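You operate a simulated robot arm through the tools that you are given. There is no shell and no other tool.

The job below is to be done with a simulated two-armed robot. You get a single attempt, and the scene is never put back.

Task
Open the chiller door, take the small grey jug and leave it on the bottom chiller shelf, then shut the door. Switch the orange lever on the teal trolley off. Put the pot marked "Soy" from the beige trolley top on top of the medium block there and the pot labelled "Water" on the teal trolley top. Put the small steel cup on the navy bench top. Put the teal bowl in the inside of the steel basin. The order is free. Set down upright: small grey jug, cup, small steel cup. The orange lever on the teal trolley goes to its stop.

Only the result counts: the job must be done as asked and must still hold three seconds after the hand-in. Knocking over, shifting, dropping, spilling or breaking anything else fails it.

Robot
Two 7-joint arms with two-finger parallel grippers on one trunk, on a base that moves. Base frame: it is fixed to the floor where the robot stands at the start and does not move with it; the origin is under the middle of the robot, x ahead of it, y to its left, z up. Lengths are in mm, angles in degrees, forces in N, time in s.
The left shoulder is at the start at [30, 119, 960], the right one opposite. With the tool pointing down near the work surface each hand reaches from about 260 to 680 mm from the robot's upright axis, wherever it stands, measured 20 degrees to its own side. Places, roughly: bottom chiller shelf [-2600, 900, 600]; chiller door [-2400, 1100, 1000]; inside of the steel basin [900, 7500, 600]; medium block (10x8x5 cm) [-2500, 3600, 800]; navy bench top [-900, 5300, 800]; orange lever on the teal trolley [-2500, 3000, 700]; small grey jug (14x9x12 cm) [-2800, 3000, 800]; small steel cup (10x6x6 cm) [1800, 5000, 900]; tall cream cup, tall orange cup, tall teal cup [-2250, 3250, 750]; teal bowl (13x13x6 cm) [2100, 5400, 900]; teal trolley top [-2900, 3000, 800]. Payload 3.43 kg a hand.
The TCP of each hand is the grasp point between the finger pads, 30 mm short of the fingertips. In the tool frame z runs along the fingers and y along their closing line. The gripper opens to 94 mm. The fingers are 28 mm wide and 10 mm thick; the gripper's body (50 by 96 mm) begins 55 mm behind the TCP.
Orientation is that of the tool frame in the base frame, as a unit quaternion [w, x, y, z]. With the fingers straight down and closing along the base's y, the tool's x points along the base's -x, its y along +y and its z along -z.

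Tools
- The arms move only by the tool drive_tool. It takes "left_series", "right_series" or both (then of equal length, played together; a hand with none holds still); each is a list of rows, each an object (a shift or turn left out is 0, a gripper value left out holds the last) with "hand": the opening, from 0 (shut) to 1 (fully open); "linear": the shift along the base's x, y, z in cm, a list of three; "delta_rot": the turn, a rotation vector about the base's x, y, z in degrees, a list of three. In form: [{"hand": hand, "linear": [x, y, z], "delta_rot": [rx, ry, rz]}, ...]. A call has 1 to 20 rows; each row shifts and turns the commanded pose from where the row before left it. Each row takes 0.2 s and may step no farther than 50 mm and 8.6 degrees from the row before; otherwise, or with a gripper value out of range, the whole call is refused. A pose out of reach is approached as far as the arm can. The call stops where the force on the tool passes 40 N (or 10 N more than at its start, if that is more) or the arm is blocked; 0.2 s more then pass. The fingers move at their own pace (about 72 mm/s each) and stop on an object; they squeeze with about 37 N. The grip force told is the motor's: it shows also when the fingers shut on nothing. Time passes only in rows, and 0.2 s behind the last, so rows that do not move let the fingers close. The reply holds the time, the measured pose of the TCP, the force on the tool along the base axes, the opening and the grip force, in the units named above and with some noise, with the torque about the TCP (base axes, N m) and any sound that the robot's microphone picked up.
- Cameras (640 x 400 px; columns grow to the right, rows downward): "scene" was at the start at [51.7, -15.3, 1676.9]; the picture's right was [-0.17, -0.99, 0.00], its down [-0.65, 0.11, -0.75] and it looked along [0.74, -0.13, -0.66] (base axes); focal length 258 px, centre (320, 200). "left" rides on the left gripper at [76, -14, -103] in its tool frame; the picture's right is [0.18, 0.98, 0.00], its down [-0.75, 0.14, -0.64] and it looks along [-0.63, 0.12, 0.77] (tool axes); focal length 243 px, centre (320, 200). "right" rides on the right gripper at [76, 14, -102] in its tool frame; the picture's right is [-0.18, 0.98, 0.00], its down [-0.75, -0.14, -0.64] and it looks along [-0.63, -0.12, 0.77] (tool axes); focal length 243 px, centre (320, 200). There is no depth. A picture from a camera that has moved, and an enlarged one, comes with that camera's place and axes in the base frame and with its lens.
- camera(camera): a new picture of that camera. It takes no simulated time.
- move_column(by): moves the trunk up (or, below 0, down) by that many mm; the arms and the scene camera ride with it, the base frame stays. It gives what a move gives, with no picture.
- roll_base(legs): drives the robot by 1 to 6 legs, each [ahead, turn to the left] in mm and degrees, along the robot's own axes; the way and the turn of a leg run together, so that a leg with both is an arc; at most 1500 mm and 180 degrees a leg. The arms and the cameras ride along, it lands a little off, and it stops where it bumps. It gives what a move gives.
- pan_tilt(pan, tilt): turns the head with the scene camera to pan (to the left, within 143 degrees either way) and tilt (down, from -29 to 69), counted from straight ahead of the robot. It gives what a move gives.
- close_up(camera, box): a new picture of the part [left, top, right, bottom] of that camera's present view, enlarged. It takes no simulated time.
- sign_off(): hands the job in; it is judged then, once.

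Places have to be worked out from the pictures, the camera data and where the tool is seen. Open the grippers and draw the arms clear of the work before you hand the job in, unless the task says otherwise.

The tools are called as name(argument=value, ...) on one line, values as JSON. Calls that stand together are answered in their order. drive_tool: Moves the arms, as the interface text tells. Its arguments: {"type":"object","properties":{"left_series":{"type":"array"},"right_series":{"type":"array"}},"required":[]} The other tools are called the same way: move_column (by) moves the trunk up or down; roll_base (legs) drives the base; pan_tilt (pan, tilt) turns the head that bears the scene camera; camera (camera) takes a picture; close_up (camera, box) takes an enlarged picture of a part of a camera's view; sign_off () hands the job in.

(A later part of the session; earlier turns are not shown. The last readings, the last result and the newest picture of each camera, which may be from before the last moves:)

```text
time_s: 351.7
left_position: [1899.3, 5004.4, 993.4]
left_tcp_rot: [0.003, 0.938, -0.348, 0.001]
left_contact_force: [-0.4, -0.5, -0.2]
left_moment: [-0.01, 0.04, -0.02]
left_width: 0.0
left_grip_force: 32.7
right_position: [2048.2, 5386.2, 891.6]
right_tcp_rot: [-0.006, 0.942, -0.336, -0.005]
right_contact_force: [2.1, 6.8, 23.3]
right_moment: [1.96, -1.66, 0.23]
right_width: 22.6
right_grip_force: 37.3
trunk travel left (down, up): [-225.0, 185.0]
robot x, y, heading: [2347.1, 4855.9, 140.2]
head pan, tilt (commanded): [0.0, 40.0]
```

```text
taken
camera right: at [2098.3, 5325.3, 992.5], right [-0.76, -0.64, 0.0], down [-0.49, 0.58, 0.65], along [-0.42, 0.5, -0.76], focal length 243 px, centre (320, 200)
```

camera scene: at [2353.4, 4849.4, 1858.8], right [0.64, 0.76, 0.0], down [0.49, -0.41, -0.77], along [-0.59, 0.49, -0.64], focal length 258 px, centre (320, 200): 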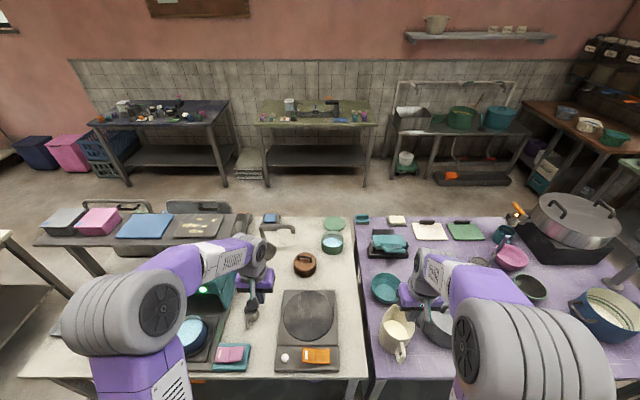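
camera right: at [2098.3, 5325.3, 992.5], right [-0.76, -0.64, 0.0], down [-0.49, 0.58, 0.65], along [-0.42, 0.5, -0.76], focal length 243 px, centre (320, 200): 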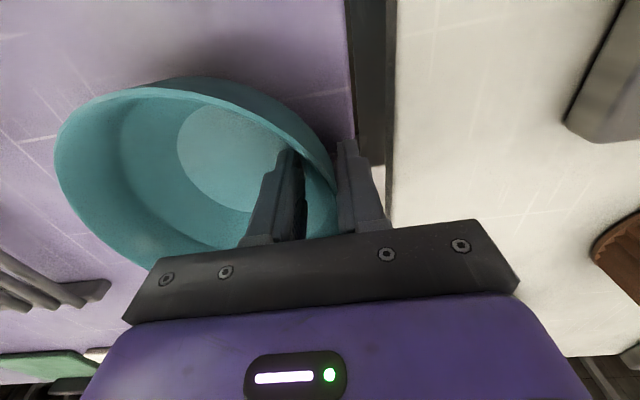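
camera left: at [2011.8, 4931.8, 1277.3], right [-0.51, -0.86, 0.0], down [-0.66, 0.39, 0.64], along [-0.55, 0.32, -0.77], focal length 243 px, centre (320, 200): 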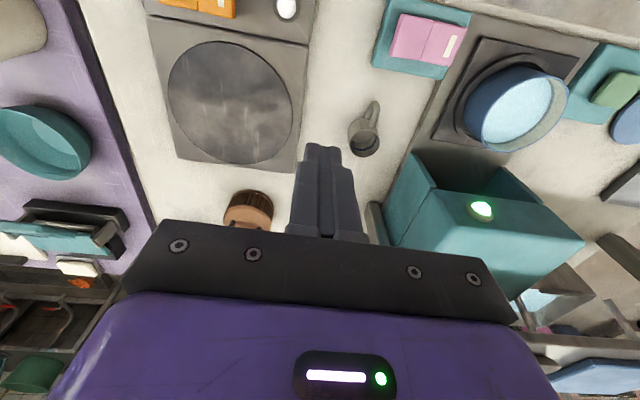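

The grip wedged against the slanted wall (23 N up), so the tool should lean with the wall. I open, rise 6 cm, and lean the tool 30° so the fingers run parallel to the bowl's side.

drive_tool(right_series=[{"hand": 0.5, "linear": [0, 0, 0]}, {"hand": 0.5}, {"hand": 0.5, "linear": [0, 0, 2]}, {"linear": [0, 0, 4]}, {"linear": [0, 0, 0], "delta_rot": [5.77, -4.79, 0]}, {"linear": [0, 0, 0], "delta_rot": [5.77, -4.79, 0]}, {"linear": [0, 0, 0], "delta_rot": [5.77, -4.79, 0]}, {"linear": [0, 0, 0], "delta_rot": [5.77, -4.79, 0]}, {"linear": [0, 0, 0]}])

camera(camera="right")

close_up(camera="scene", box=[320, 220, 480, 380])

```text
time_s: 353.7
left_position: [1899.7, 5005.1, 994.0]
left_tcp_rot: [0.002, 0.938, -0.348, 0.001]
left_contact_force: [0.0, -0.4, -0.1]
left_moment: [0.03, -0.01, -0.01]
left_width: 0.2
left_grip_force: 33.1
right_position: [2046.8, 5383.6, 950.2]
right_tcp_rot: [-0.246, 0.91, -0.323, 0.084]
right_contact_force: [-2.3, -1.0, 8.5]
right_moment: [-0.14, 0.12, 0.02]
right_width: 46.2
right_grip_force: 0.1
trunk travel left (down, up): [-225.0, 185.0]
robot x, y, heading: [2351.9, 4850.6, 140.0]
head pan, tilt (commanded): [0.0, 40.0]
```

```text
taken
camera right: at [2065.6, 5286.5, 1030.4], right [-0.68, -0.54, -0.49], down [-0.71, 0.32, 0.63], along [-0.19, 0.78, -0.6], focal length 243 px, centre (320, 200)
```

right: 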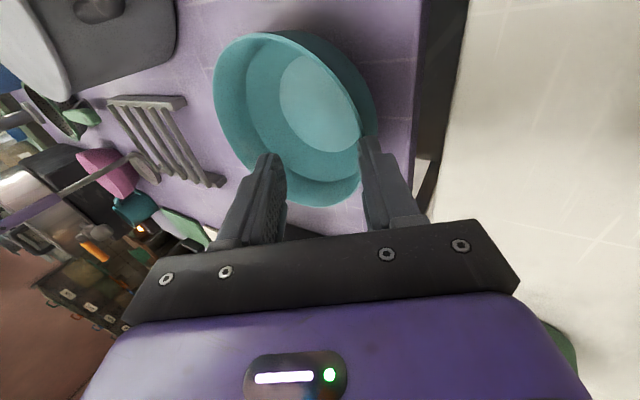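

```text
2.50 times, centred on (400, 300) of scene
camera zoom: at [2308.2, 4886.3, 1678.9], right [0.64, 0.77, 0.0], down [0.49, -0.41, -0.77], along [-0.59, 0.49, -0.64], focal length 645 px, centre (120, -50)
```

zoom: 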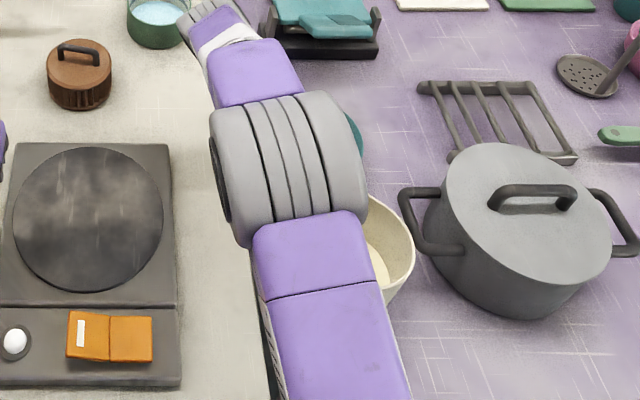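

A force of 8.5 N shows though nothing should touch; I take another reading and look from the scene camera.

drive_tool(right_series=[{"hand": 0.5, "linear": [0, 0, 0]}])

pan_tilt(pan=-25, tilt=45)

camera(camera="scene")

```text
time_s: 354.1
left_position: [1898.6, 5005.6, 992.8]
left_tcp_rot: [0.003, 0.938, -0.348, 0.001]
left_contact_force: [-0.6, -1.1, 0.7]
left_moment: [0.0, 0.01, 0.0]
left_width: 0.0
left_grip_force: 32.6
right_position: [2047.6, 5384.1, 950.1]
right_tcp_rot: [-0.245, 0.91, -0.323, 0.085]
right_contact_force: [-2.7, -1.8, 9.5]
right_moment: [-0.19, 0.2, 0.02]
right_width: 45.6
right_grip_force: 0.1
trunk travel left (down, up): [-225.0, 185.0]
robot x, y, heading: [2350.7, 4853.6, 140.1]
head pan, tilt (commanded): [0.0, 40.0]
```

```text
time_s: 355.0
left_position: [1898.6, 5004.1, 992.3]
left_tcp_rot: [0.002, 0.937, -0.348, 0.001]
left_contact_force: [-0.3, -0.2, 0.1]
left_moment: [-0.01, 0.0, 0.01]
left_width: 0.0
left_grip_force: 33.3
right_position: [2047.3, 5383.5, 949.6]
right_tcp_rot: [-0.245, 0.91, -0.324, 0.084]
right_contact_force: [-2.9, -2.3, 11.8]
right_moment: [-0.24, 0.2, -0.03]
right_width: 46.1
right_grip_force: 0.1
trunk travel left (down, up): [-225.0, 185.0]
robot x, y, heading: [2350.6, 4853.9, 140.2]
head pan, tilt (commanded): [-25.0, 45.0]
```

```text
taken
camera scene: at [2338.5, 4904.8, 1671.7], right [0.9, 0.43, 0.0], down [0.3, -0.64, -0.71], along [-0.3, 0.64, -0.71], focal length 258 px, centre (320, 200)
```

scene: 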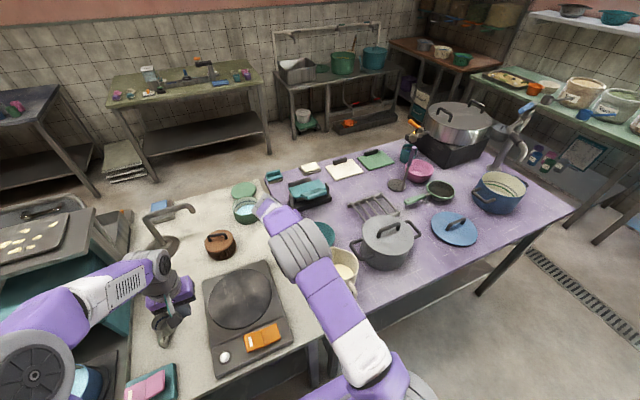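

The right forearm may be resting on the cream jug's rim. I raise the trunk at once to clear it.

move_column(by=80)

close_up(camera="scene", box=[240, 160, 440, 320])

```text
time_s: 356.1
left_position: [1898.3, 5005.8, 1073.0]
left_tcp_rot: [0.003, 0.937, -0.349, 0.002]
left_contact_force: [0.3, 0.7, -0.6]
left_moment: [-0.02, -0.02, -0.03]
left_width: 0.0
left_grip_force: 33.4
right_position: [2046.6, 5384.3, 1028.3]
right_tcp_rot: [-0.246, 0.91, -0.324, 0.086]
right_contact_force: [0.3, -0.1, 0.3]
right_moment: [-0.02, -0.01, 0.02]
right_width: 46.9
right_grip_force: 0.0
trunk travel left (down, up): [-305.0, 105.0]
robot x, y, heading: [2348.4, 4854.0, 140.2]
head pan, tilt (commanded): [-25.0, 45.0]
```

```text
2.50 times, centred on (340, 240) of scene
camera zoom: at [2338.3, 4906.6, 1751.4], right [0.9, 0.43, 0.0], down [0.3, -0.64, -0.71], along [-0.3, 0.64, -0.71], focal length 645 px, centre (270, 100)
```

zoom: 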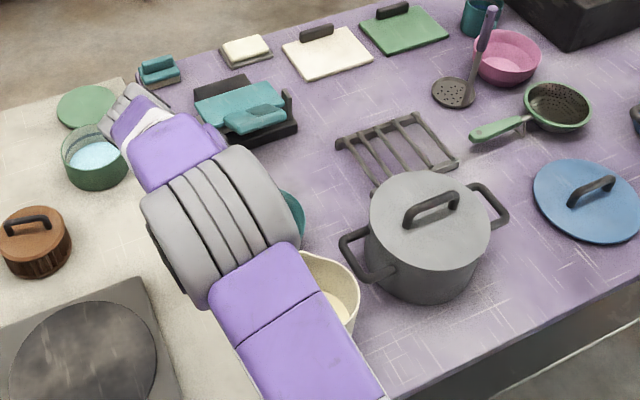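

Contact is gone and the cream jug still stands. With a higher shoulder the forearm will slope down more steeply, so I raise the trunk another 100 mm and then lower only the hand, checking the forearm's clearance.

move_column(by=100)

drive_tool(right_series=[{"hand": 0.5, "linear": [0, 0, -4.5]}, {"linear": [0, 0, -4.5]}, {"linear": [0, 0, -4.0]}, {"linear": [0, 0, 0]}])

close_up(camera="scene", box=[240, 200, 440, 360])

camera(camera="right")

```text
time_s: 357.5
left_position: [1898.8, 5006.0, 1174.1]
left_tcp_rot: [0.003, 0.938, -0.348, 0.001]
left_contact_force: [0.4, -0.4, -0.2]
left_moment: [0.03, 0.01, 0.02]
left_width: 0.0
left_grip_force: 32.6
right_position: [2048.1, 5384.4, 1129.0]
right_tcp_rot: [-0.245, 0.91, -0.324, 0.085]
right_contact_force: [0.9, -0.1, 0.1]
right_moment: [-0.02, -0.03, -0.01]
right_width: 47.1
right_grip_force: 0.0
trunk travel left (down, up): [-405.0, 5.0]
robot x, y, heading: [2353.0, 4855.2, 140.3]
head pan, tilt (commanded): [-25.0, 45.0]
```

```text
time_s: 358.5
left_position: [1899.2, 5006.2, 1173.5]
left_tcp_rot: [0.002, 0.937, -0.349, 0.002]
left_contact_force: [0.6, -0.3, 0.1]
left_moment: [-0.02, 0.0, 0.0]
left_width: 0.0
left_grip_force: 33.0
right_position: [2046.2, 5383.4, 999.2]
right_tcp_rot: [-0.245, 0.91, -0.324, 0.085]
right_contact_force: [0.8, 0.7, -0.5]
right_moment: [-0.04, 0.03, -0.01]
right_width: 46.9
right_grip_force: 0.2
trunk travel left (down, up): [-405.0, 5.0]
robot x, y, heading: [2352.0, 4852.8, 140.2]
head pan, tilt (commanded): [-25.0, 45.0]
```

```text
2.50 times, centred on (340, 280) of scene
camera zoom: at [2338.8, 4906.0, 1851.6], right [0.9, 0.43, 0.0], down [0.3, -0.64, -0.71], along [-0.3, 0.64, -0.71], focal length 645 px, centre (270, 0)
```

zoom: 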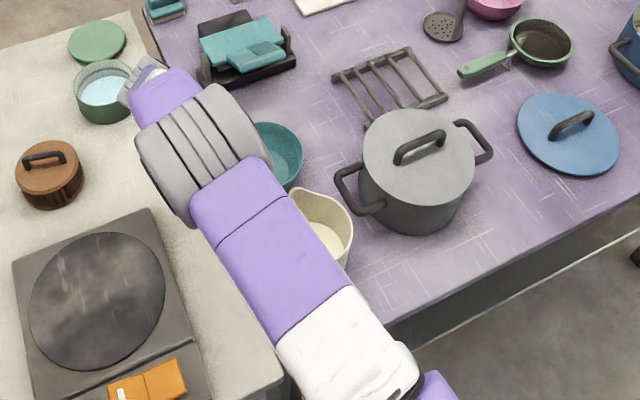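

```text
taken
camera right: at [2065.8, 5287.1, 1079.3], right [-0.68, -0.54, -0.49], down [-0.71, 0.32, 0.63], along [-0.19, 0.78, -0.6], focal length 243 px, centre (320, 200)
```

right: 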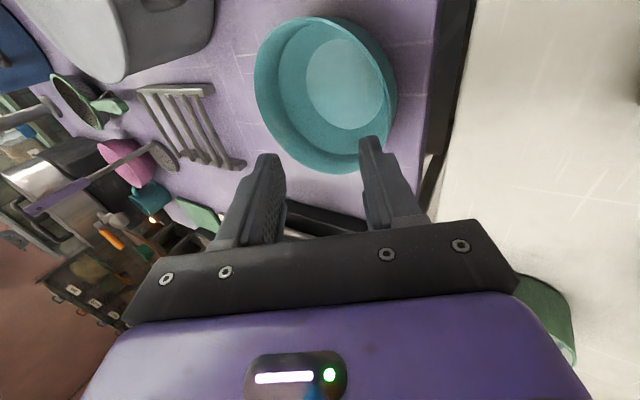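

Now there's no contact and the arm runs just left of the cream jug. I lower the hand in small steps, watching the force.

drive_tool(right_series=[{"hand": 0.5, "linear": [0, 0, -2]}, {"linear": [0, 0, -2]}, {"linear": [0, 0, -2]}, {"linear": [0, 0, 0]}])

close_up(camera="scene", box=[260, 240, 400, 360])

```text
time_s: 359.5
left_position: [1898.3, 5005.5, 1174.1]
left_tcp_rot: [0.002, 0.938, -0.347, 0.001]
left_contact_force: [-0.8, 1.1, 0.4]
left_moment: [0.02, 0.02, 0.01]
left_width: 0.1
left_grip_force: 33.2
right_position: [2047.6, 5385.0, 939.0]
right_tcp_rot: [-0.245, 0.91, -0.323, 0.085]
right_contact_force: [-0.3, 0.4, 0.1]
right_moment: [0.0, 0.02, 0.04]
right_width: 46.8
right_grip_force: 0.1
trunk travel left (down, up): [-405.0, 5.0]
robot x, y, heading: [2351.2, 4850.3, 140.3]
head pan, tilt (commanded): [-25.0, 45.0]
```

```text
3.33 times, centred on (330, 300) of scene
camera zoom: at [2338.6, 4906.5, 1851.5], right [0.9, 0.43, 0.0], down [0.3, -0.64, -0.71], along [-0.3, 0.64, -0.71], focal length 860 px, centre (287, -133)
```

zoom: 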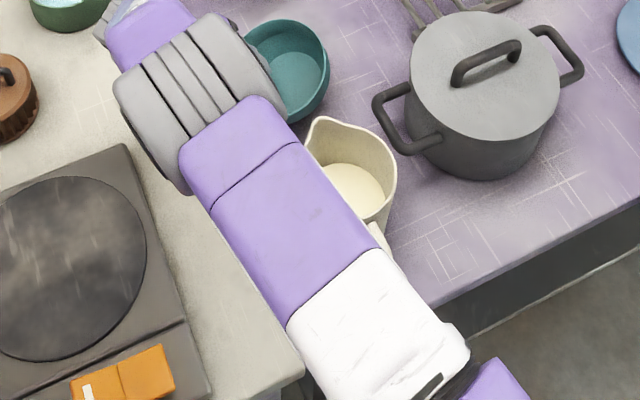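

No contact. I go on down to rim level (z ≈ 893).

drive_tool(right_series=[{"hand": 0.5, "linear": [0, 0, -1.5]}, {"linear": [0, 0, -1.5]}, {"linear": [0, 0, -1.5]}, {"linear": [0, 0, 0]}])

camera(camera="right")

```text
time_s: 360.5
left_position: [1899.9, 5005.8, 1175.0]
left_tcp_rot: [0.002, 0.938, -0.347, 0.001]
left_contact_force: [0.4, 1.2, -0.5]
left_moment: [0.0, -0.03, 0.02]
left_width: 0.0
left_grip_force: 33.6
right_position: [2047.4, 5383.8, 894.1]
right_tcp_rot: [-0.245, 0.91, -0.324, 0.086]
right_contact_force: [-0.3, -0.6, -0.2]
right_moment: [0.0, 0.0, 0.01]
right_width: 46.7
right_grip_force: 0.1
trunk travel left (down, up): [-405.0, 5.0]
robot x, y, heading: [2352.8, 4851.3, 140.6]
head pan, tilt (commanded): [-25.0, 45.0]
```

```text
taken
camera right: at [2066.0, 5287.2, 974.4], right [-0.68, -0.54, -0.49], down [-0.71, 0.32, 0.63], along [-0.18, 0.78, -0.6], focal length 243 px, centre (320, 200)
```

right: 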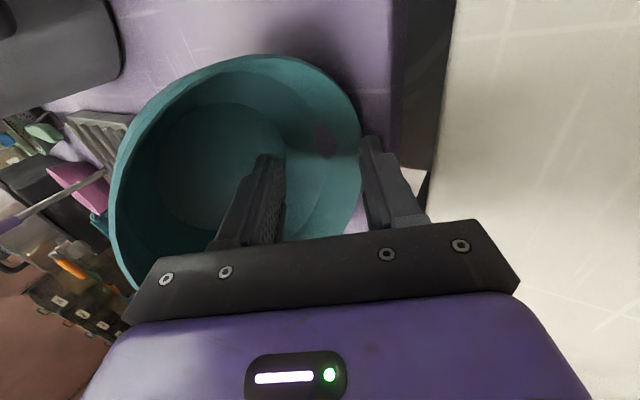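

The wall lies between the fingers. I close the hand.

drive_tool(right_series=[{"hand": 0, "linear": [0, 0, 0]}, {"hand": 0}, {"hand": 0}, {"hand": 0}])

camera(camera="right")

```text
time_s: 361.5
left_position: [1898.5, 5005.9, 1173.4]
left_tcp_rot: [0.002, 0.938, -0.347, 0.002]
left_contact_force: [-0.6, -0.4, -0.4]
left_moment: [-0.03, 0.0, -0.03]
left_width: 0.2
left_grip_force: 33.1
right_position: [2047.4, 5383.7, 893.7]
right_tcp_rot: [-0.245, 0.91, -0.323, 0.084]
right_contact_force: [-1.0, 0.3, 1.3]
right_moment: [0.01, 0.0, 0.01]
right_width: 0.0
right_grip_force: 33.4
trunk travel left (down, up): [-405.0, 5.0]
robot x, y, heading: [2350.4, 4853.8, 140.1]
head pan, tilt (commanded): [-25.0, 45.0]
```

```text
taken
camera right: at [2065.9, 5287.2, 974.6], right [-0.68, -0.54, -0.49], down [-0.71, 0.32, 0.63], along [-0.18, 0.78, -0.6], focal length 243 px, centre (320, 200)
```

right: 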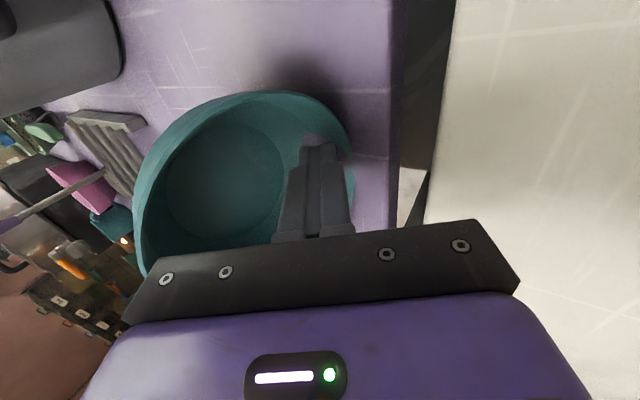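

The fingers closed over the rim and nudged the bowl instead. I rise, open again and re-measure the bowl from above.

drive_tool(right_series=[{"hand": 0, "linear": [0, 0, 4]}, {"hand": 0, "linear": [0, 0, 4]}, {"hand": 0.5, "linear": [0, 0, 3]}, {"hand": 0.5, "linear": [0, 0, 0]}])

camera(camera="right")

pan_tilt(pan=-12, tilt=42)

close_up(camera="scene", box=[280, 200, 440, 340])

```text
time_s: 362.5
left_position: [1898.8, 5006.4, 1173.2]
left_tcp_rot: [0.002, 0.938, -0.348, 0.001]
left_contact_force: [0.5, 0.7, 1.4]
left_moment: [0.01, 0.02, 0.0]
left_width: 0.0
left_grip_force: 32.7
right_position: [2046.5, 5383.6, 1003.7]
right_tcp_rot: [-0.246, 0.91, -0.323, 0.085]
right_contact_force: [-0.8, 0.7, 0.4]
right_moment: [0.01, -0.04, -0.01]
right_width: 46.9
right_grip_force: 0.0
trunk travel left (down, up): [-405.0, 5.0]
robot x, y, heading: [2352.7, 4851.0, 140.0]
head pan, tilt (commanded): [-25.0, 45.0]
```

```text
taken
camera right: at [2066.0, 5287.1, 1084.8], right [-0.68, -0.54, -0.49], down [-0.71, 0.32, 0.63], along [-0.18, 0.78, -0.6], focal length 243 px, centre (320, 200)
```

right: 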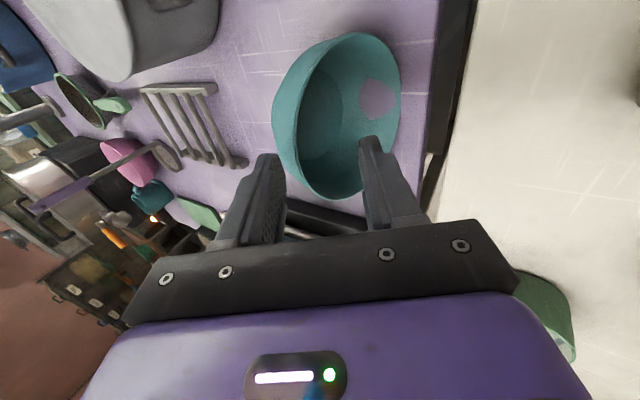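

```text
time_s: 363.2
left_position: [1898.9, 5005.9, 1173.1]
left_tcp_rot: [0.002, 0.937, -0.348, 0.001]
left_contact_force: [0.1, -0.3, -0.7]
left_moment: [0.02, 0.0, -0.01]
left_width: 0.0
left_grip_force: 33.5
right_position: [2048.8, 5384.9, 1004.1]
right_tcp_rot: [-0.245, 0.91, -0.324, 0.085]
right_contact_force: [-0.3, 0.6, -0.5]
right_moment: [0.0, -0.02, 0.0]
right_width: 47.1
right_grip_force: 0.1
trunk travel left (down, up): [-405.0, 5.0]
robot x, y, heading: [2347.4, 4852.6, 140.1]
head pan, tilt (commanded): [-12.0, 42.0]
```

```text
2.86 times, centred on (360, 270) of scene
camera zoom: at [2321.6, 4898.5, 1855.9], right [0.79, 0.62, 0.0], down [0.41, -0.53, -0.74], along [-0.46, 0.58, -0.67], focal length 737 px, centre (206, 0)
```

zoom: 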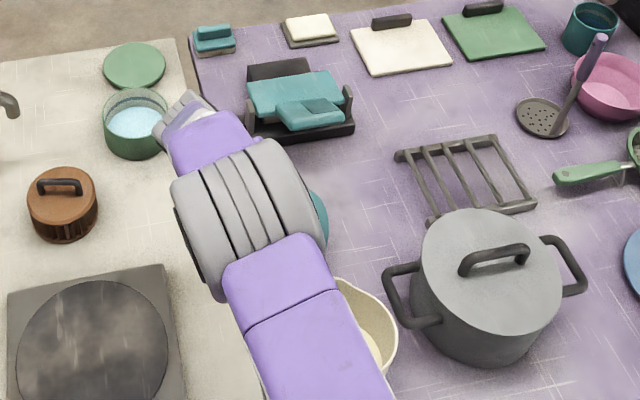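

The bowl looks odd in the hand camera; I enlarge it.

close_up(camera="right", box=[230, 10, 450, 220])

```text
1.90 times, centred on (340, 115) of right
camera zoom: at [2066.1, 5287.0, 1084.7], right [-0.68, -0.54, -0.49], down [-0.71, 0.32, 0.63], along [-0.18, 0.78, -0.6], focal length 462 px, centre (282, 362)
```

zoom: 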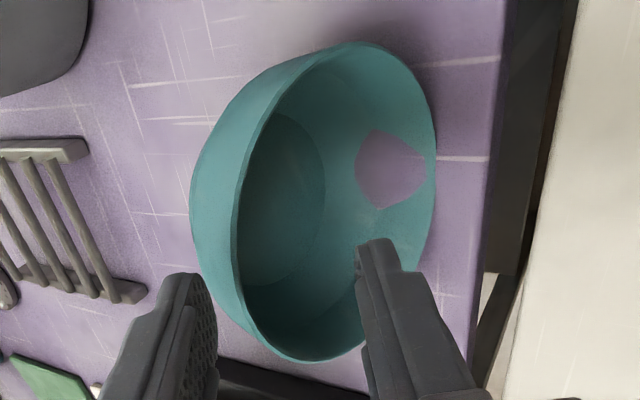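

The bowl seems tipped toward −v and still rocking perhaps. I wait two seconds and look again.

drive_tool(right_series=[{"hand": 0.5}, {"hand": 0.5}, {"hand": 0.5}, {"hand": 0.5}, {"hand": 0.5}, {"hand": 0.5}, {"hand": 0.5}, {"hand": 0.5}])

close_up(camera="right", box=[230, 10, 450, 220])

```text
time_s: 365.0
left_position: [1898.7, 5005.8, 1173.4]
left_tcp_rot: [0.002, 0.938, -0.347, 0.0]
left_contact_force: [0.9, 0.1, -0.1]
left_moment: [0.0, -0.01, 0.01]
left_width: 0.0
left_grip_force: 32.9
right_position: [2047.3, 5383.9, 1004.4]
right_tcp_rot: [-0.245, 0.91, -0.324, 0.085]
right_contact_force: [-0.8, 0.5, -0.5]
right_moment: [0.01, 0.01, 0.0]
right_width: 46.9
right_grip_force: 0.0
trunk travel left (down, up): [-405.0, 5.0]
robot x, y, heading: [2348.4, 4855.5, 140.5]
head pan, tilt (commanded): [-12.0, 42.0]
```

```text
1.90 times, centred on (340, 115) of right
camera zoom: at [2066.1, 5287.0, 1084.7], right [-0.68, -0.54, -0.49], down [-0.71, 0.32, 0.63], along [-0.18, 0.78, -0.6], focal length 462 px, centre (282, 362)
```

zoom: 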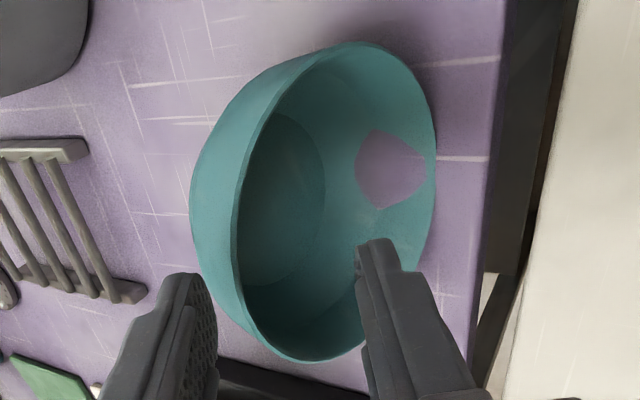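

The bowl lies on its side with its opening toward −v; its upper rim should be near (1860, 5497, z 955), with the wall there running parallel to the present tool lean. I move to that line, still above it, and look.

drive_tool(right_series=[{"hand": 0.6, "linear": [1.2, 1.5, 0]}, {"hand": 0.6, "linear": [0.2, 0.3, 0]}, {"linear": [0, 0, 0]}])

camera(camera="right")

pan_tilt(pan=-40, tilt=45)

camera(camera="scene")

```text
time_s: 365.8
left_position: [1899.1, 5007.2, 1173.1]
left_tcp_rot: [0.001, 0.938, -0.348, 0.001]
left_contact_force: [-1.3, -1.1, -0.4]
left_moment: [0.03, 0.02, -0.02]
left_width: 0.0
left_grip_force: 33.0
right_position: [2060.6, 5401.9, 1003.7]
right_tcp_rot: [-0.245, 0.91, -0.323, 0.086]
right_contact_force: [-0.8, 0.4, 1.0]
right_moment: [0.02, -0.01, 0.03]
right_width: 56.4
right_grip_force: 0.0
trunk travel left (down, up): [-405.0, 5.0]
robot x, y, heading: [2350.4, 4853.8, 140.1]
head pan, tilt (commanded): [-12.0, 42.0]
```

```text
taken
camera right: at [2080.0, 5305.2, 1084.6], right [-0.68, -0.54, -0.49], down [-0.71, 0.32, 0.63], along [-0.19, 0.78, -0.6], focal length 243 px, centre (320, 200)
```

right: 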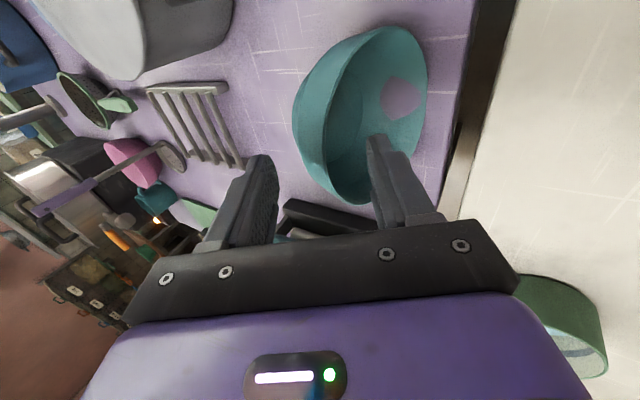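

```text
time_s: 366.7
left_position: [1899.7, 5005.2, 1174.4]
left_tcp_rot: [0.002, 0.938, -0.347, 0.001]
left_contact_force: [0.5, -0.5, -0.8]
left_moment: [0.01, -0.02, 0.02]
left_width: 0.0
left_grip_force: 32.7
right_position: [2060.6, 5403.0, 1005.2]
right_tcp_rot: [-0.245, 0.91, -0.324, 0.085]
right_contact_force: [-1.3, -0.1, -0.2]
right_moment: [-0.02, -0.01, -0.02]
right_width: 56.5
right_grip_force: 0.0
trunk travel left (down, up): [-405.0, 5.0]
robot x, y, heading: [2350.9, 4853.3, 140.2]
head pan, tilt (commanded): [-40.0, 45.0]
```

```text
taken
camera scene: at [2358.6, 4912.8, 1851.6], right [0.98, 0.18, 0.0], down [0.13, -0.7, -0.71], along [-0.13, 0.7, -0.71], focal length 258 px, centre (320, 200)
```

scene: 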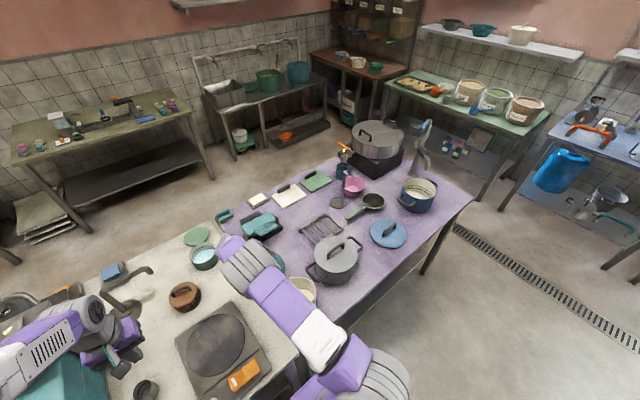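

close_up(camera="scene", box=[210, 210, 350, 310])

close_up(camera="right", box=[230, 10, 470, 240])

```text
4.00 times, centred on (280, 260) of scene
camera zoom: at [2358.6, 4912.8, 1851.6], right [0.98, 0.18, 0.0], down [0.13, -0.7, -0.71], along [-0.13, 0.7, -0.71], focal length 1032 px, centre (480, -40)
```

zoom: 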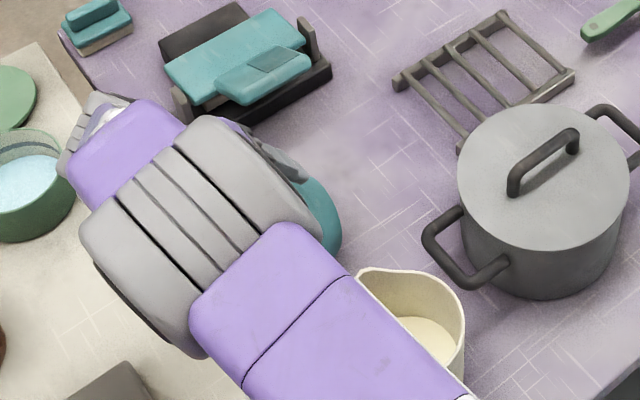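

```text
1.74 times, centred on (350, 125) of right
camera zoom: at [2079.9, 5305.0, 1084.5], right [-0.68, -0.54, -0.49], down [-0.71, 0.32, 0.63], along [-0.18, 0.78, -0.6], focal length 422 px, centre (268, 330)
```

zoom: 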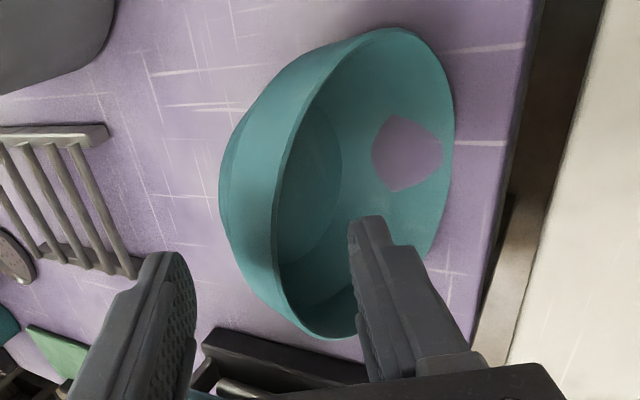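

I can't judge the bowl's attitude with the arm in the way; I raise the right hand 15 cm and pull it toward me to see it with the scene camera.

drive_tool(right_series=[{"hand": 0.6, "linear": [0, 0, 5]}, {"linear": [0, 0, 5]}, {"linear": [0, 0, 5]}, {"linear": [-1.5, -4.0, 2]}, {"linear": [-1.5, -4.0, 2]}, {"linear": [-1.5, -4.0, 0]}, {"linear": [-1.5, -4.0, 0]}, {"linear": [0, 0, 0]}])

pan_tilt(pan=-18, tilt=45)

camera(camera="scene")

```text
time_s: 368.5
left_position: [1899.3, 5005.9, 1173.5]
left_tcp_rot: [0.003, 0.937, -0.348, 0.001]
left_contact_force: [0.2, 0.2, 0.3]
left_moment: [-0.04, 0.01, -0.02]
left_width: 0.0
left_grip_force: 32.8
right_position: [2001.6, 5244.6, 1193.2]
right_tcp_rot: [-0.245, 0.91, -0.323, 0.085]
right_contact_force: [0.7, 0.1, -0.3]
right_moment: [0.01, 0.01, 0.01]
right_width: 56.6
right_grip_force: 0.1
trunk travel left (down, up): [-405.0, 5.0]
robot x, y, heading: [2350.5, 4853.7, 140.0]
head pan, tilt (commanded): [-40.0, 45.0]
```

```text
time_s: 369.4
left_position: [1899.3, 5005.0, 1173.3]
left_tcp_rot: [0.002, 0.938, -0.347, 0.001]
left_contact_force: [-0.1, 0.0, 0.7]
left_moment: [0.0, 0.0, 0.0]
left_width: 0.0
left_grip_force: 32.9
right_position: [2002.6, 5241.7, 1193.9]
right_tcp_rot: [-0.245, 0.91, -0.323, 0.086]
right_contact_force: [-0.3, 0.2, -0.1]
right_moment: [0.01, 0.04, -0.04]
right_width: 56.0
right_grip_force: 0.1
trunk travel left (down, up): [-405.0, 5.0]
robot x, y, heading: [2351.0, 4854.4, 140.3]
head pan, tilt (commanded): [-18.0, 45.0]
```

```text
taken
camera scene: at [2329.9, 4901.5, 1851.6], right [0.85, 0.53, 0.0], down [0.38, -0.6, -0.71], along [-0.38, 0.6, -0.71], focal length 258 px, centre (320, 200)
```

scene: 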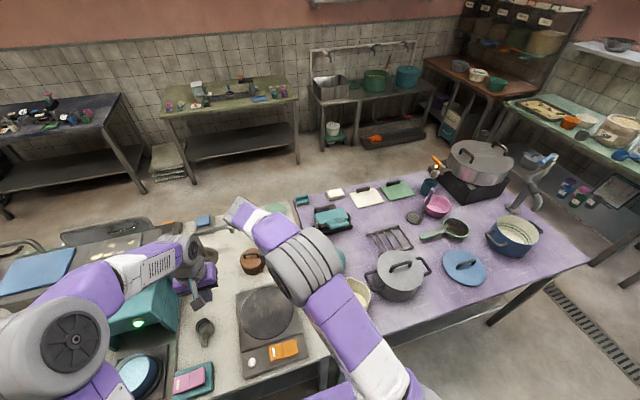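

drive_tool(right_series=[{"hand": 0.6, "linear": [2.9, 3.4, 0]}, {"linear": [2.9, 3.4, 0]}, {"linear": [2.9, 3.4, 0]}, {"linear": [2.9, 3.4, 0]}, {"linear": [2.9, 3.4, 0]}, {"linear": [2.9, 3.4, 0]}, {"linear": [2.9, 3.4, 0]}, {"linear": [2.9, 3.4, 0]}, {"linear": [0, 0, 0]}])

camera(camera="scene")

close_up(camera="scene", box=[280, 190, 440, 330])

```text
time_s: 371.4
left_position: [1896.9, 5005.6, 1172.7]
left_tcp_rot: [0.003, 0.938, -0.348, 0.001]
left_contact_force: [-1.1, -0.3, 0.9]
left_moment: [-0.03, -0.02, 0.0]
left_width: 0.1
left_grip_force: 33.1
right_position: [2232.6, 5514.0, 1193.6]
right_tcp_rot: [-0.246, 0.91, -0.323, 0.086]
right_contact_force: [-0.4, -0.9, 0.1]
right_moment: [0.01, 0.0, -0.02]
right_width: 56.4
right_grip_force: 0.1
trunk travel left (down, up): [-405.0, 5.0]
robot x, y, heading: [2348.2, 4853.6, 140.3]
head pan, tilt (commanded): [-18.0, 45.0]
```

```text
taken
camera scene: at [2329.0, 4900.7, 1851.6], right [0.85, 0.53, 0.0], down [0.38, -0.6, -0.71], along [-0.38, 0.6, -0.71], focal length 258 px, centre (320, 200)
```

scene: 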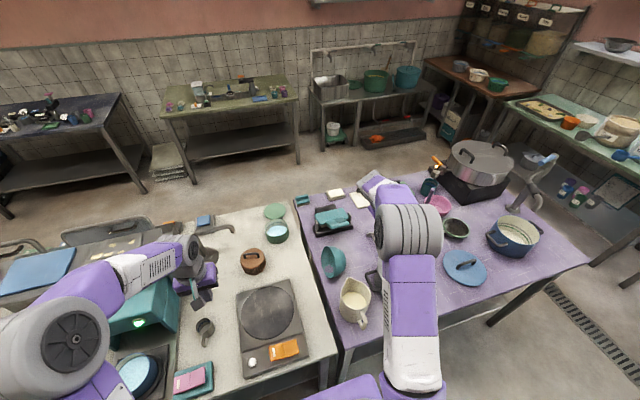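

```text
2.86 times, centred on (360, 260) of scene
camera zoom: at [2329.0, 4900.7, 1851.6], right [0.85, 0.53, 0.0], down [0.38, -0.6, -0.71], along [-0.38, 0.6, -0.71], focal length 737 px, centre (206, 29)
```

zoom: 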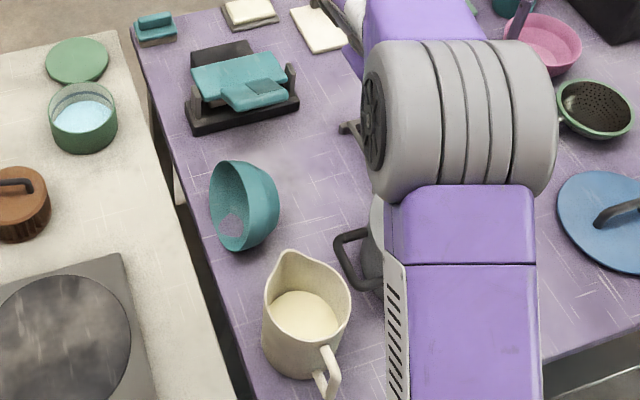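

Now it's clear: the bowl lies on its side, opening toward −v, with its upper rim near (1880, 5496, z ≈ 956). I go to a point 80 mm before that rim along the tool axis and check the forearm against the cream jug.

drive_tool(right_series=[{"hand": 0.6, "linear": [-3.79, -2.21, 0]}, {"linear": [-3.79, -2.21, 0]}, {"linear": [-3.79, -2.21, 0]}, {"linear": [-3.79, -2.21, 0]}, {"linear": [-3.79, -2.21, 0]}, {"linear": [0, 0, -4.5]}, {"linear": [0, 0, -4.5]}, {"linear": [0, 0, -4.5]}, {"linear": [0, 0, -4.0]}, {"linear": [0, 0, 0]}])

close_up(camera="right", box=[200, 0, 500, 260])

close_up(camera="scene", box=[280, 190, 440, 330])

```text
time_s: 373.6
left_position: [1898.6, 5006.0, 1173.9]
left_tcp_rot: [0.002, 0.938, -0.347, 0.001]
left_contact_force: [0.3, -0.4, 0.5]
left_moment: [0.02, 0.0, 0.02]
left_width: 0.3
left_grip_force: 32.8
right_position: [2042.7, 5404.4, 1018.6]
right_tcp_rot: [-0.245, 0.91, -0.324, 0.084]
right_contact_force: [0.1, -0.1, -0.3]
right_moment: [0.01, -0.01, 0.03]
right_width: 56.5
right_grip_force: 0.0
trunk travel left (down, up): [-405.0, 5.0]
robot x, y, heading: [2351.8, 4856.0, 140.1]
head pan, tilt (commanded): [-18.0, 45.0]
```

```text
1.54 times, centred on (350, 130) of right
camera zoom: at [2061.6, 5307.3, 1099.1], right [-0.68, -0.54, -0.49], down [-0.71, 0.32, 0.63], along [-0.18, 0.78, -0.6], focal length 373 px, centre (274, 308)
```

zoom: 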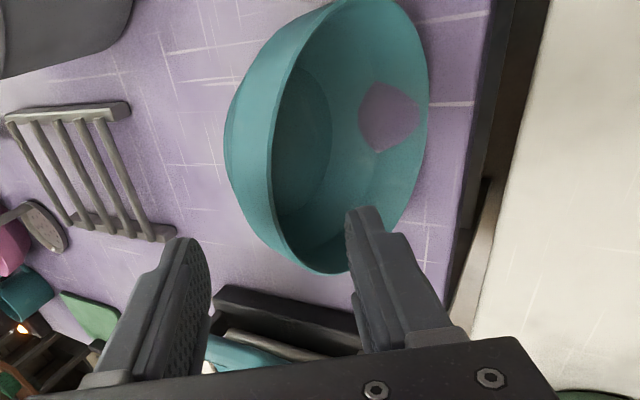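

```text
2.86 times, centred on (360, 260) of scene
camera zoom: at [2330.1, 4901.0, 1851.6], right [0.85, 0.53, 0.0], down [0.38, -0.6, -0.71], along [-0.38, 0.6, -0.71], focal length 737 px, centre (206, 29)
```

zoom: 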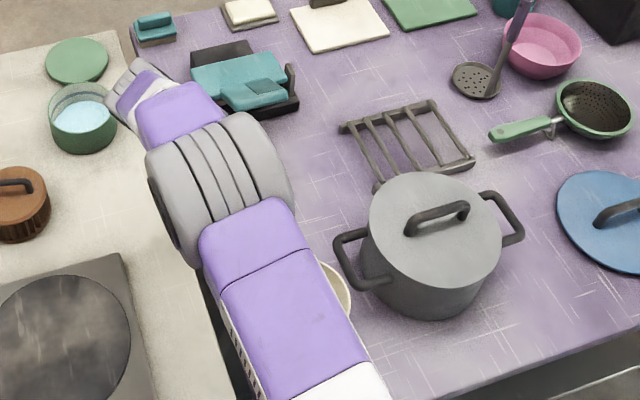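

No force yet. I advance 40 mm along the tool axis, slowly, and read the force.

drive_tool(right_series=[{"hand": 0.6, "linear": [0.62, 0.78, -1.73]}, {"linear": [0.62, 0.78, -1.73]}, {"linear": [0, 0, 0]}])

close_up(camera="right", box=[200, 0, 500, 260])

```text
time_s: 374.4
left_position: [1898.3, 5005.2, 1172.3]
left_tcp_rot: [0.002, 0.938, -0.348, 0.001]
left_contact_force: [1.0, 0.0, 0.6]
left_moment: [-0.01, 0.02, 0.03]
left_width: 0.0
left_grip_force: 32.6
right_position: [2055.3, 5420.5, 983.8]
right_tcp_rot: [-0.244, 0.91, -0.324, 0.085]
right_contact_force: [0.2, -0.1, -0.1]
right_moment: [-0.01, 0.02, 0.02]
right_width: 56.5
right_grip_force: 0.0
trunk travel left (down, up): [-405.0, 5.0]
robot x, y, heading: [2350.5, 4852.1, 140.2]
head pan, tilt (commanded): [-18.0, 45.0]
```

```text
1.54 times, centred on (350, 130) of right
camera zoom: at [2074.5, 5322.7, 1065.0], right [-0.68, -0.54, -0.49], down [-0.71, 0.32, 0.63], along [-0.19, 0.78, -0.6], focal length 373 px, centre (274, 308)
```

zoom: 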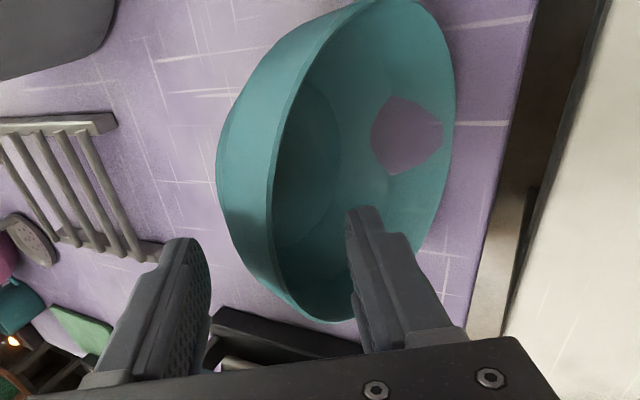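

The upper rim lies on the line between the fingers, ~35–40 mm ahead. I advance 40 mm more and close.

drive_tool(right_series=[{"hand": 0.6, "linear": [0.62, 0.78, -1.73]}, {"linear": [0.62, 0.78, -1.73]}, {"linear": [0, 0, 0]}])

close_up(camera="right", box=[200, 0, 500, 260])

```text
time_s: 375.2
left_position: [1898.7, 5004.9, 1173.9]
left_tcp_rot: [0.002, 0.938, -0.348, 0.0]
left_contact_force: [0.3, -0.8, -0.1]
left_moment: [0.0, 0.02, 0.0]
left_width: 0.0
left_grip_force: 32.8
right_position: [2068.4, 5435.2, 950.3]
right_tcp_rot: [-0.246, 0.91, -0.323, 0.085]
right_contact_force: [-0.2, 0.2, -0.6]
right_moment: [0.01, -0.01, 0.01]
right_width: 56.3
right_grip_force: 0.0
trunk travel left (down, up): [-405.0, 5.0]
robot x, y, heading: [2351.1, 4855.2, 140.5]
head pan, tilt (commanded): [-18.0, 45.0]
```

```text
1.54 times, centred on (350, 130) of right
camera zoom: at [2087.0, 5337.9, 1030.3], right [-0.68, -0.54, -0.49], down [-0.71, 0.32, 0.63], along [-0.19, 0.78, -0.6], focal length 373 px, centre (274, 308)
```

zoom: 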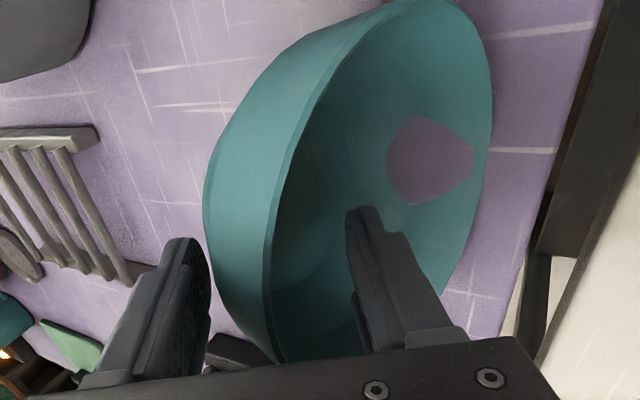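

The wall is between the fingers now. I close the hand.

drive_tool(right_series=[{"hand": 0, "linear": [0, 0, 0]}, {"hand": 0}, {"hand": 0}, {"hand": 0}])

close_up(camera="right", box=[200, 0, 500, 260])

```text
time_s: 376.2
left_position: [1899.4, 5006.0, 1174.6]
left_tcp_rot: [0.002, 0.938, -0.347, 0.0]
left_contact_force: [0.5, 0.3, 0.5]
left_moment: [0.03, 0.0, 0.01]
left_width: 0.0
left_grip_force: 33.4
right_position: [2068.4, 5435.4, 948.4]
right_tcp_rot: [-0.246, 0.91, -0.323, 0.085]
right_contact_force: [0.4, 0.0, -1.0]
right_moment: [0.04, 0.0, 0.02]
right_width: 9.1
right_grip_force: 37.4
trunk travel left (down, up): [-405.0, 5.0]
robot x, y, heading: [2350.2, 4854.4, 139.9]
head pan, tilt (commanded): [-18.0, 45.0]
```

```text
1.54 times, centred on (350, 130) of right
camera zoom: at [2087.0, 5338.0, 1030.1], right [-0.68, -0.54, -0.49], down [-0.71, 0.32, 0.63], along [-0.18, 0.78, -0.6], focal length 373 px, centre (274, 308)
```

zoom: 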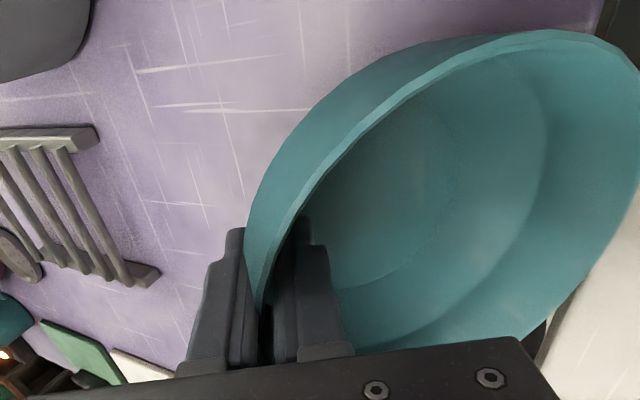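

The rim is gripped (9 mm). I lift the bowl 10 cm.

drive_tool(right_series=[{"hand": 0, "linear": [0, 0, 1.5]}, {"linear": [0, 0, 2.5]}, {"linear": [0, 0, 3]}, {"linear": [0, 0, 3]}, {"linear": [0, 0, 3]}, {"linear": [0, 0, 0]}])

camera(camera="right")

camera(camera="scene")

```text
time_s: 377.6
left_position: [1897.4, 5005.6, 1173.7]
left_tcp_rot: [0.002, 0.938, -0.348, 0.001]
left_contact_force: [0.2, 0.1, 0.7]
left_moment: [0.03, 0.02, 0.02]
left_width: 0.1
left_grip_force: 33.3
right_position: [2068.1, 5435.0, 1079.1]
right_tcp_rot: [-0.245, 0.91, -0.323, 0.085]
right_contact_force: [-0.3, 0.3, -2.0]
right_moment: [0.02, 0.01, -0.04]
right_width: 8.8
right_grip_force: 37.1
trunk travel left (down, up): [-405.0, 5.0]
robot x, y, heading: [2351.9, 4850.8, 140.2]
head pan, tilt (commanded): [-18.0, 45.0]
```

```text
taken
camera right: at [2087.3, 5338.4, 1160.4], right [-0.68, -0.54, -0.49], down [-0.71, 0.32, 0.63], along [-0.18, 0.78, -0.6], focal length 243 px, centre (320, 200)
```

right: 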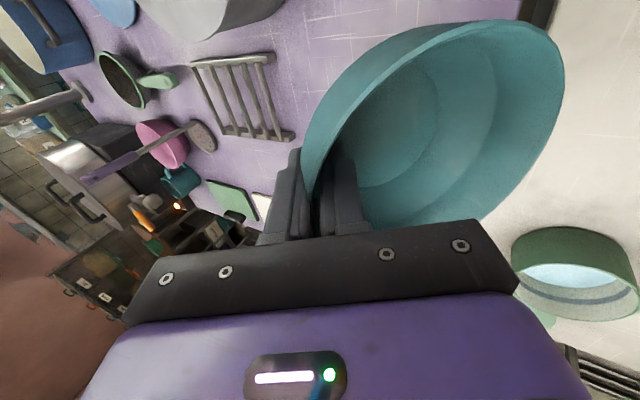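

```text
taken
camera scene: at [2329.4, 4902.1, 1851.5], right [0.85, 0.53, 0.0], down [0.38, -0.6, -0.71], along [-0.38, 0.6, -0.71], focal length 258 px, centre (320, 200)
```

scene: 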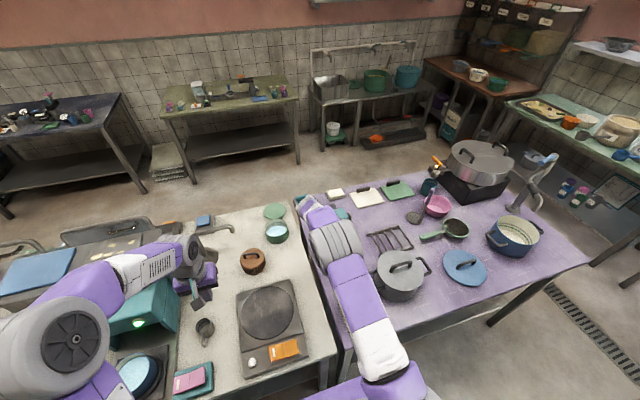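

The bowl hangs securely (2 N). I raise it a bit more; now the left hand goes over the steel cup at about (1778, 4973).

drive_tool(left_series=[{"hand": 0.85, "linear": [-3.0, -1.46, 0]}, {"linear": [-3.0, -1.46, 0]}, {"linear": [-3.0, -1.46, 0]}, {"linear": [0, 0, -4.5]}, {"linear": [0, 0, -4.5]}, {"linear": [0, 0, -4.5]}, {"linear": [0, 0, 0]}], right_series=[{"hand": 0, "linear": [0, 0, 3]}, {"linear": [0, 0, 3]}, {"linear": [0, 0, 3]}, {"linear": [0, 0, 2]}, {"linear": [0, 0, 0]}, {"linear": [0, 0, 0]}, {"linear": [0, 0, 0]}])

camera(camera="left")

```text
time_s: 379.2
left_position: [1808.8, 4960.9, 1038.5]
left_tcp_rot: [0.002, 0.938, -0.348, 0.001]
left_contact_force: [0.3, 0.8, -0.4]
left_moment: [-0.01, 0.01, 0.01]
left_width: 79.9
left_grip_force: 0.1
right_position: [2069.8, 5433.6, 1190.6]
right_tcp_rot: [-0.246, 0.91, -0.323, 0.085]
right_contact_force: [0.0, 0.0, -0.7]
right_moment: [0.0, -0.01, 0.01]
right_width: 9.0
right_grip_force: 37.4
trunk travel left (down, up): [-405.0, 5.0]
robot x, y, heading: [2352.1, 4853.2, 140.5]
head pan, tilt (commanded): [-18.0, 45.0]
```

```text
taken
camera left: at [1876.1, 4922.2, 1142.1], right [-0.5, -0.87, 0.0], down [-0.66, 0.39, 0.64], along [-0.56, 0.32, -0.77], focal length 243 px, centre (320, 200)
```

left: 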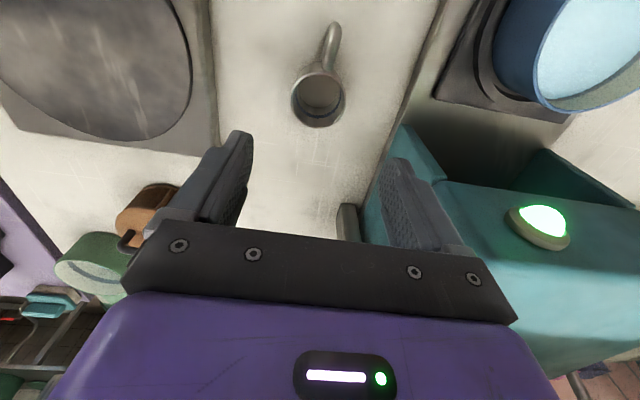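

The cup's mouth is within 2 mm of the left hand's axis, its handle toward me. I lower the hand to z ≈ 873 around it and close.

drive_tool(left_series=[{"hand": 0.85, "linear": [0.2, 0.1, -4.2]}, {"linear": [0, 0, -4.2]}, {"linear": [0, 0, -4.2]}, {"linear": [0, 0, -3.9]}, {"hand": 0, "linear": [0, 0, 0]}, {"hand": 0}, {"hand": 0}, {"hand": 0}])

camera(camera="left")

```text
time_s: 380.2
left_position: [1810.4, 4961.8, 881.7]
left_tcp_rot: [0.003, 0.938, -0.348, 0.003]
left_contact_force: [7.0, -2.3, 13.7]
left_moment: [0.38, -0.36, -0.16]
left_width: 53.9
left_grip_force: 8.6
right_position: [2069.6, 5433.6, 1189.5]
right_tcp_rot: [-0.245, 0.91, -0.323, 0.084]
right_contact_force: [0.3, 0.2, -0.6]
right_moment: [0.0, -0.05, -0.02]
right_width: 8.8
right_grip_force: 37.6
trunk travel left (down, up): [-405.0, 5.0]
robot x, y, heading: [2350.2, 4853.4, 140.0]
head pan, tilt (commanded): [-18.0, 45.0]
stopped in row 5 (left hand): the force on the tool passed its limit at 72 N (the readings are from after the stop); the commanded pose is now the measured one
```

```text
taken
camera left: at [1878.1, 4924.1, 984.3], right [-0.5, -0.86, 0.0], down [-0.66, 0.39, 0.64], along [-0.55, 0.32, -0.77], focal length 243 px, centre (320, 200)
```

left: 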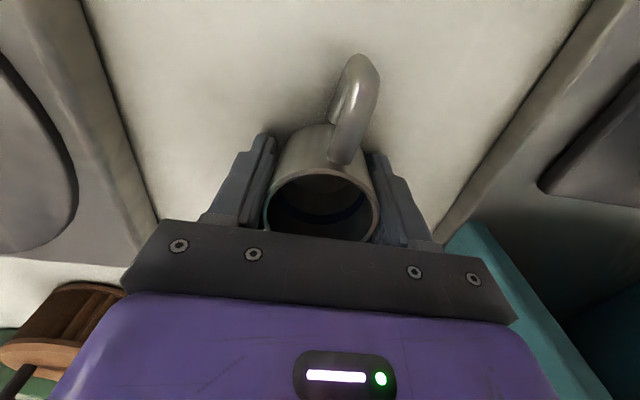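

The fingertips touched the table (so its top is z ≈ 851); the fingers are already at the cup. I rise 5 mm and complete the grip.

drive_tool(left_series=[{"hand": 0.62, "linear": [0, 0, 0.5]}, {"hand": 0, "linear": [0, 0, 0]}, {"hand": 0}, {"hand": 0}])

camera(camera="left")

```text
time_s: 381.2
left_position: [1808.8, 4961.9, 883.9]
left_tcp_rot: [0.002, 0.937, -0.349, 0.002]
left_contact_force: [-0.3, -0.5, 0.2]
left_moment: [0.02, -0.01, -0.01]
left_width: 53.0
left_grip_force: 37.2
right_position: [2068.8, 5434.0, 1191.0]
right_tcp_rot: [-0.245, 0.91, -0.323, 0.085]
right_contact_force: [-0.4, 0.3, -1.6]
right_moment: [0.03, -0.04, 0.0]
right_width: 8.6
right_grip_force: 37.3
trunk travel left (down, up): [-405.0, 5.0]
robot x, y, heading: [2351.4, 4852.3, 140.3]
head pan, tilt (commanded): [-18.0, 45.0]
```

```text
taken
camera left: at [1876.9, 4924.4, 988.3], right [-0.5, -0.86, 0.0], down [-0.66, 0.39, 0.64], along [-0.55, 0.32, -0.77], focal length 243 px, centre (320, 200)
```

left: 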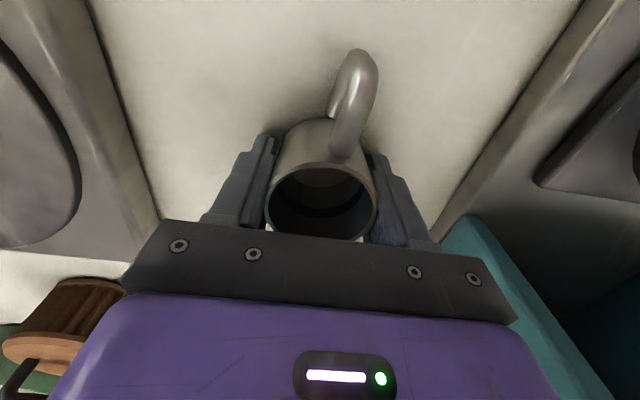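

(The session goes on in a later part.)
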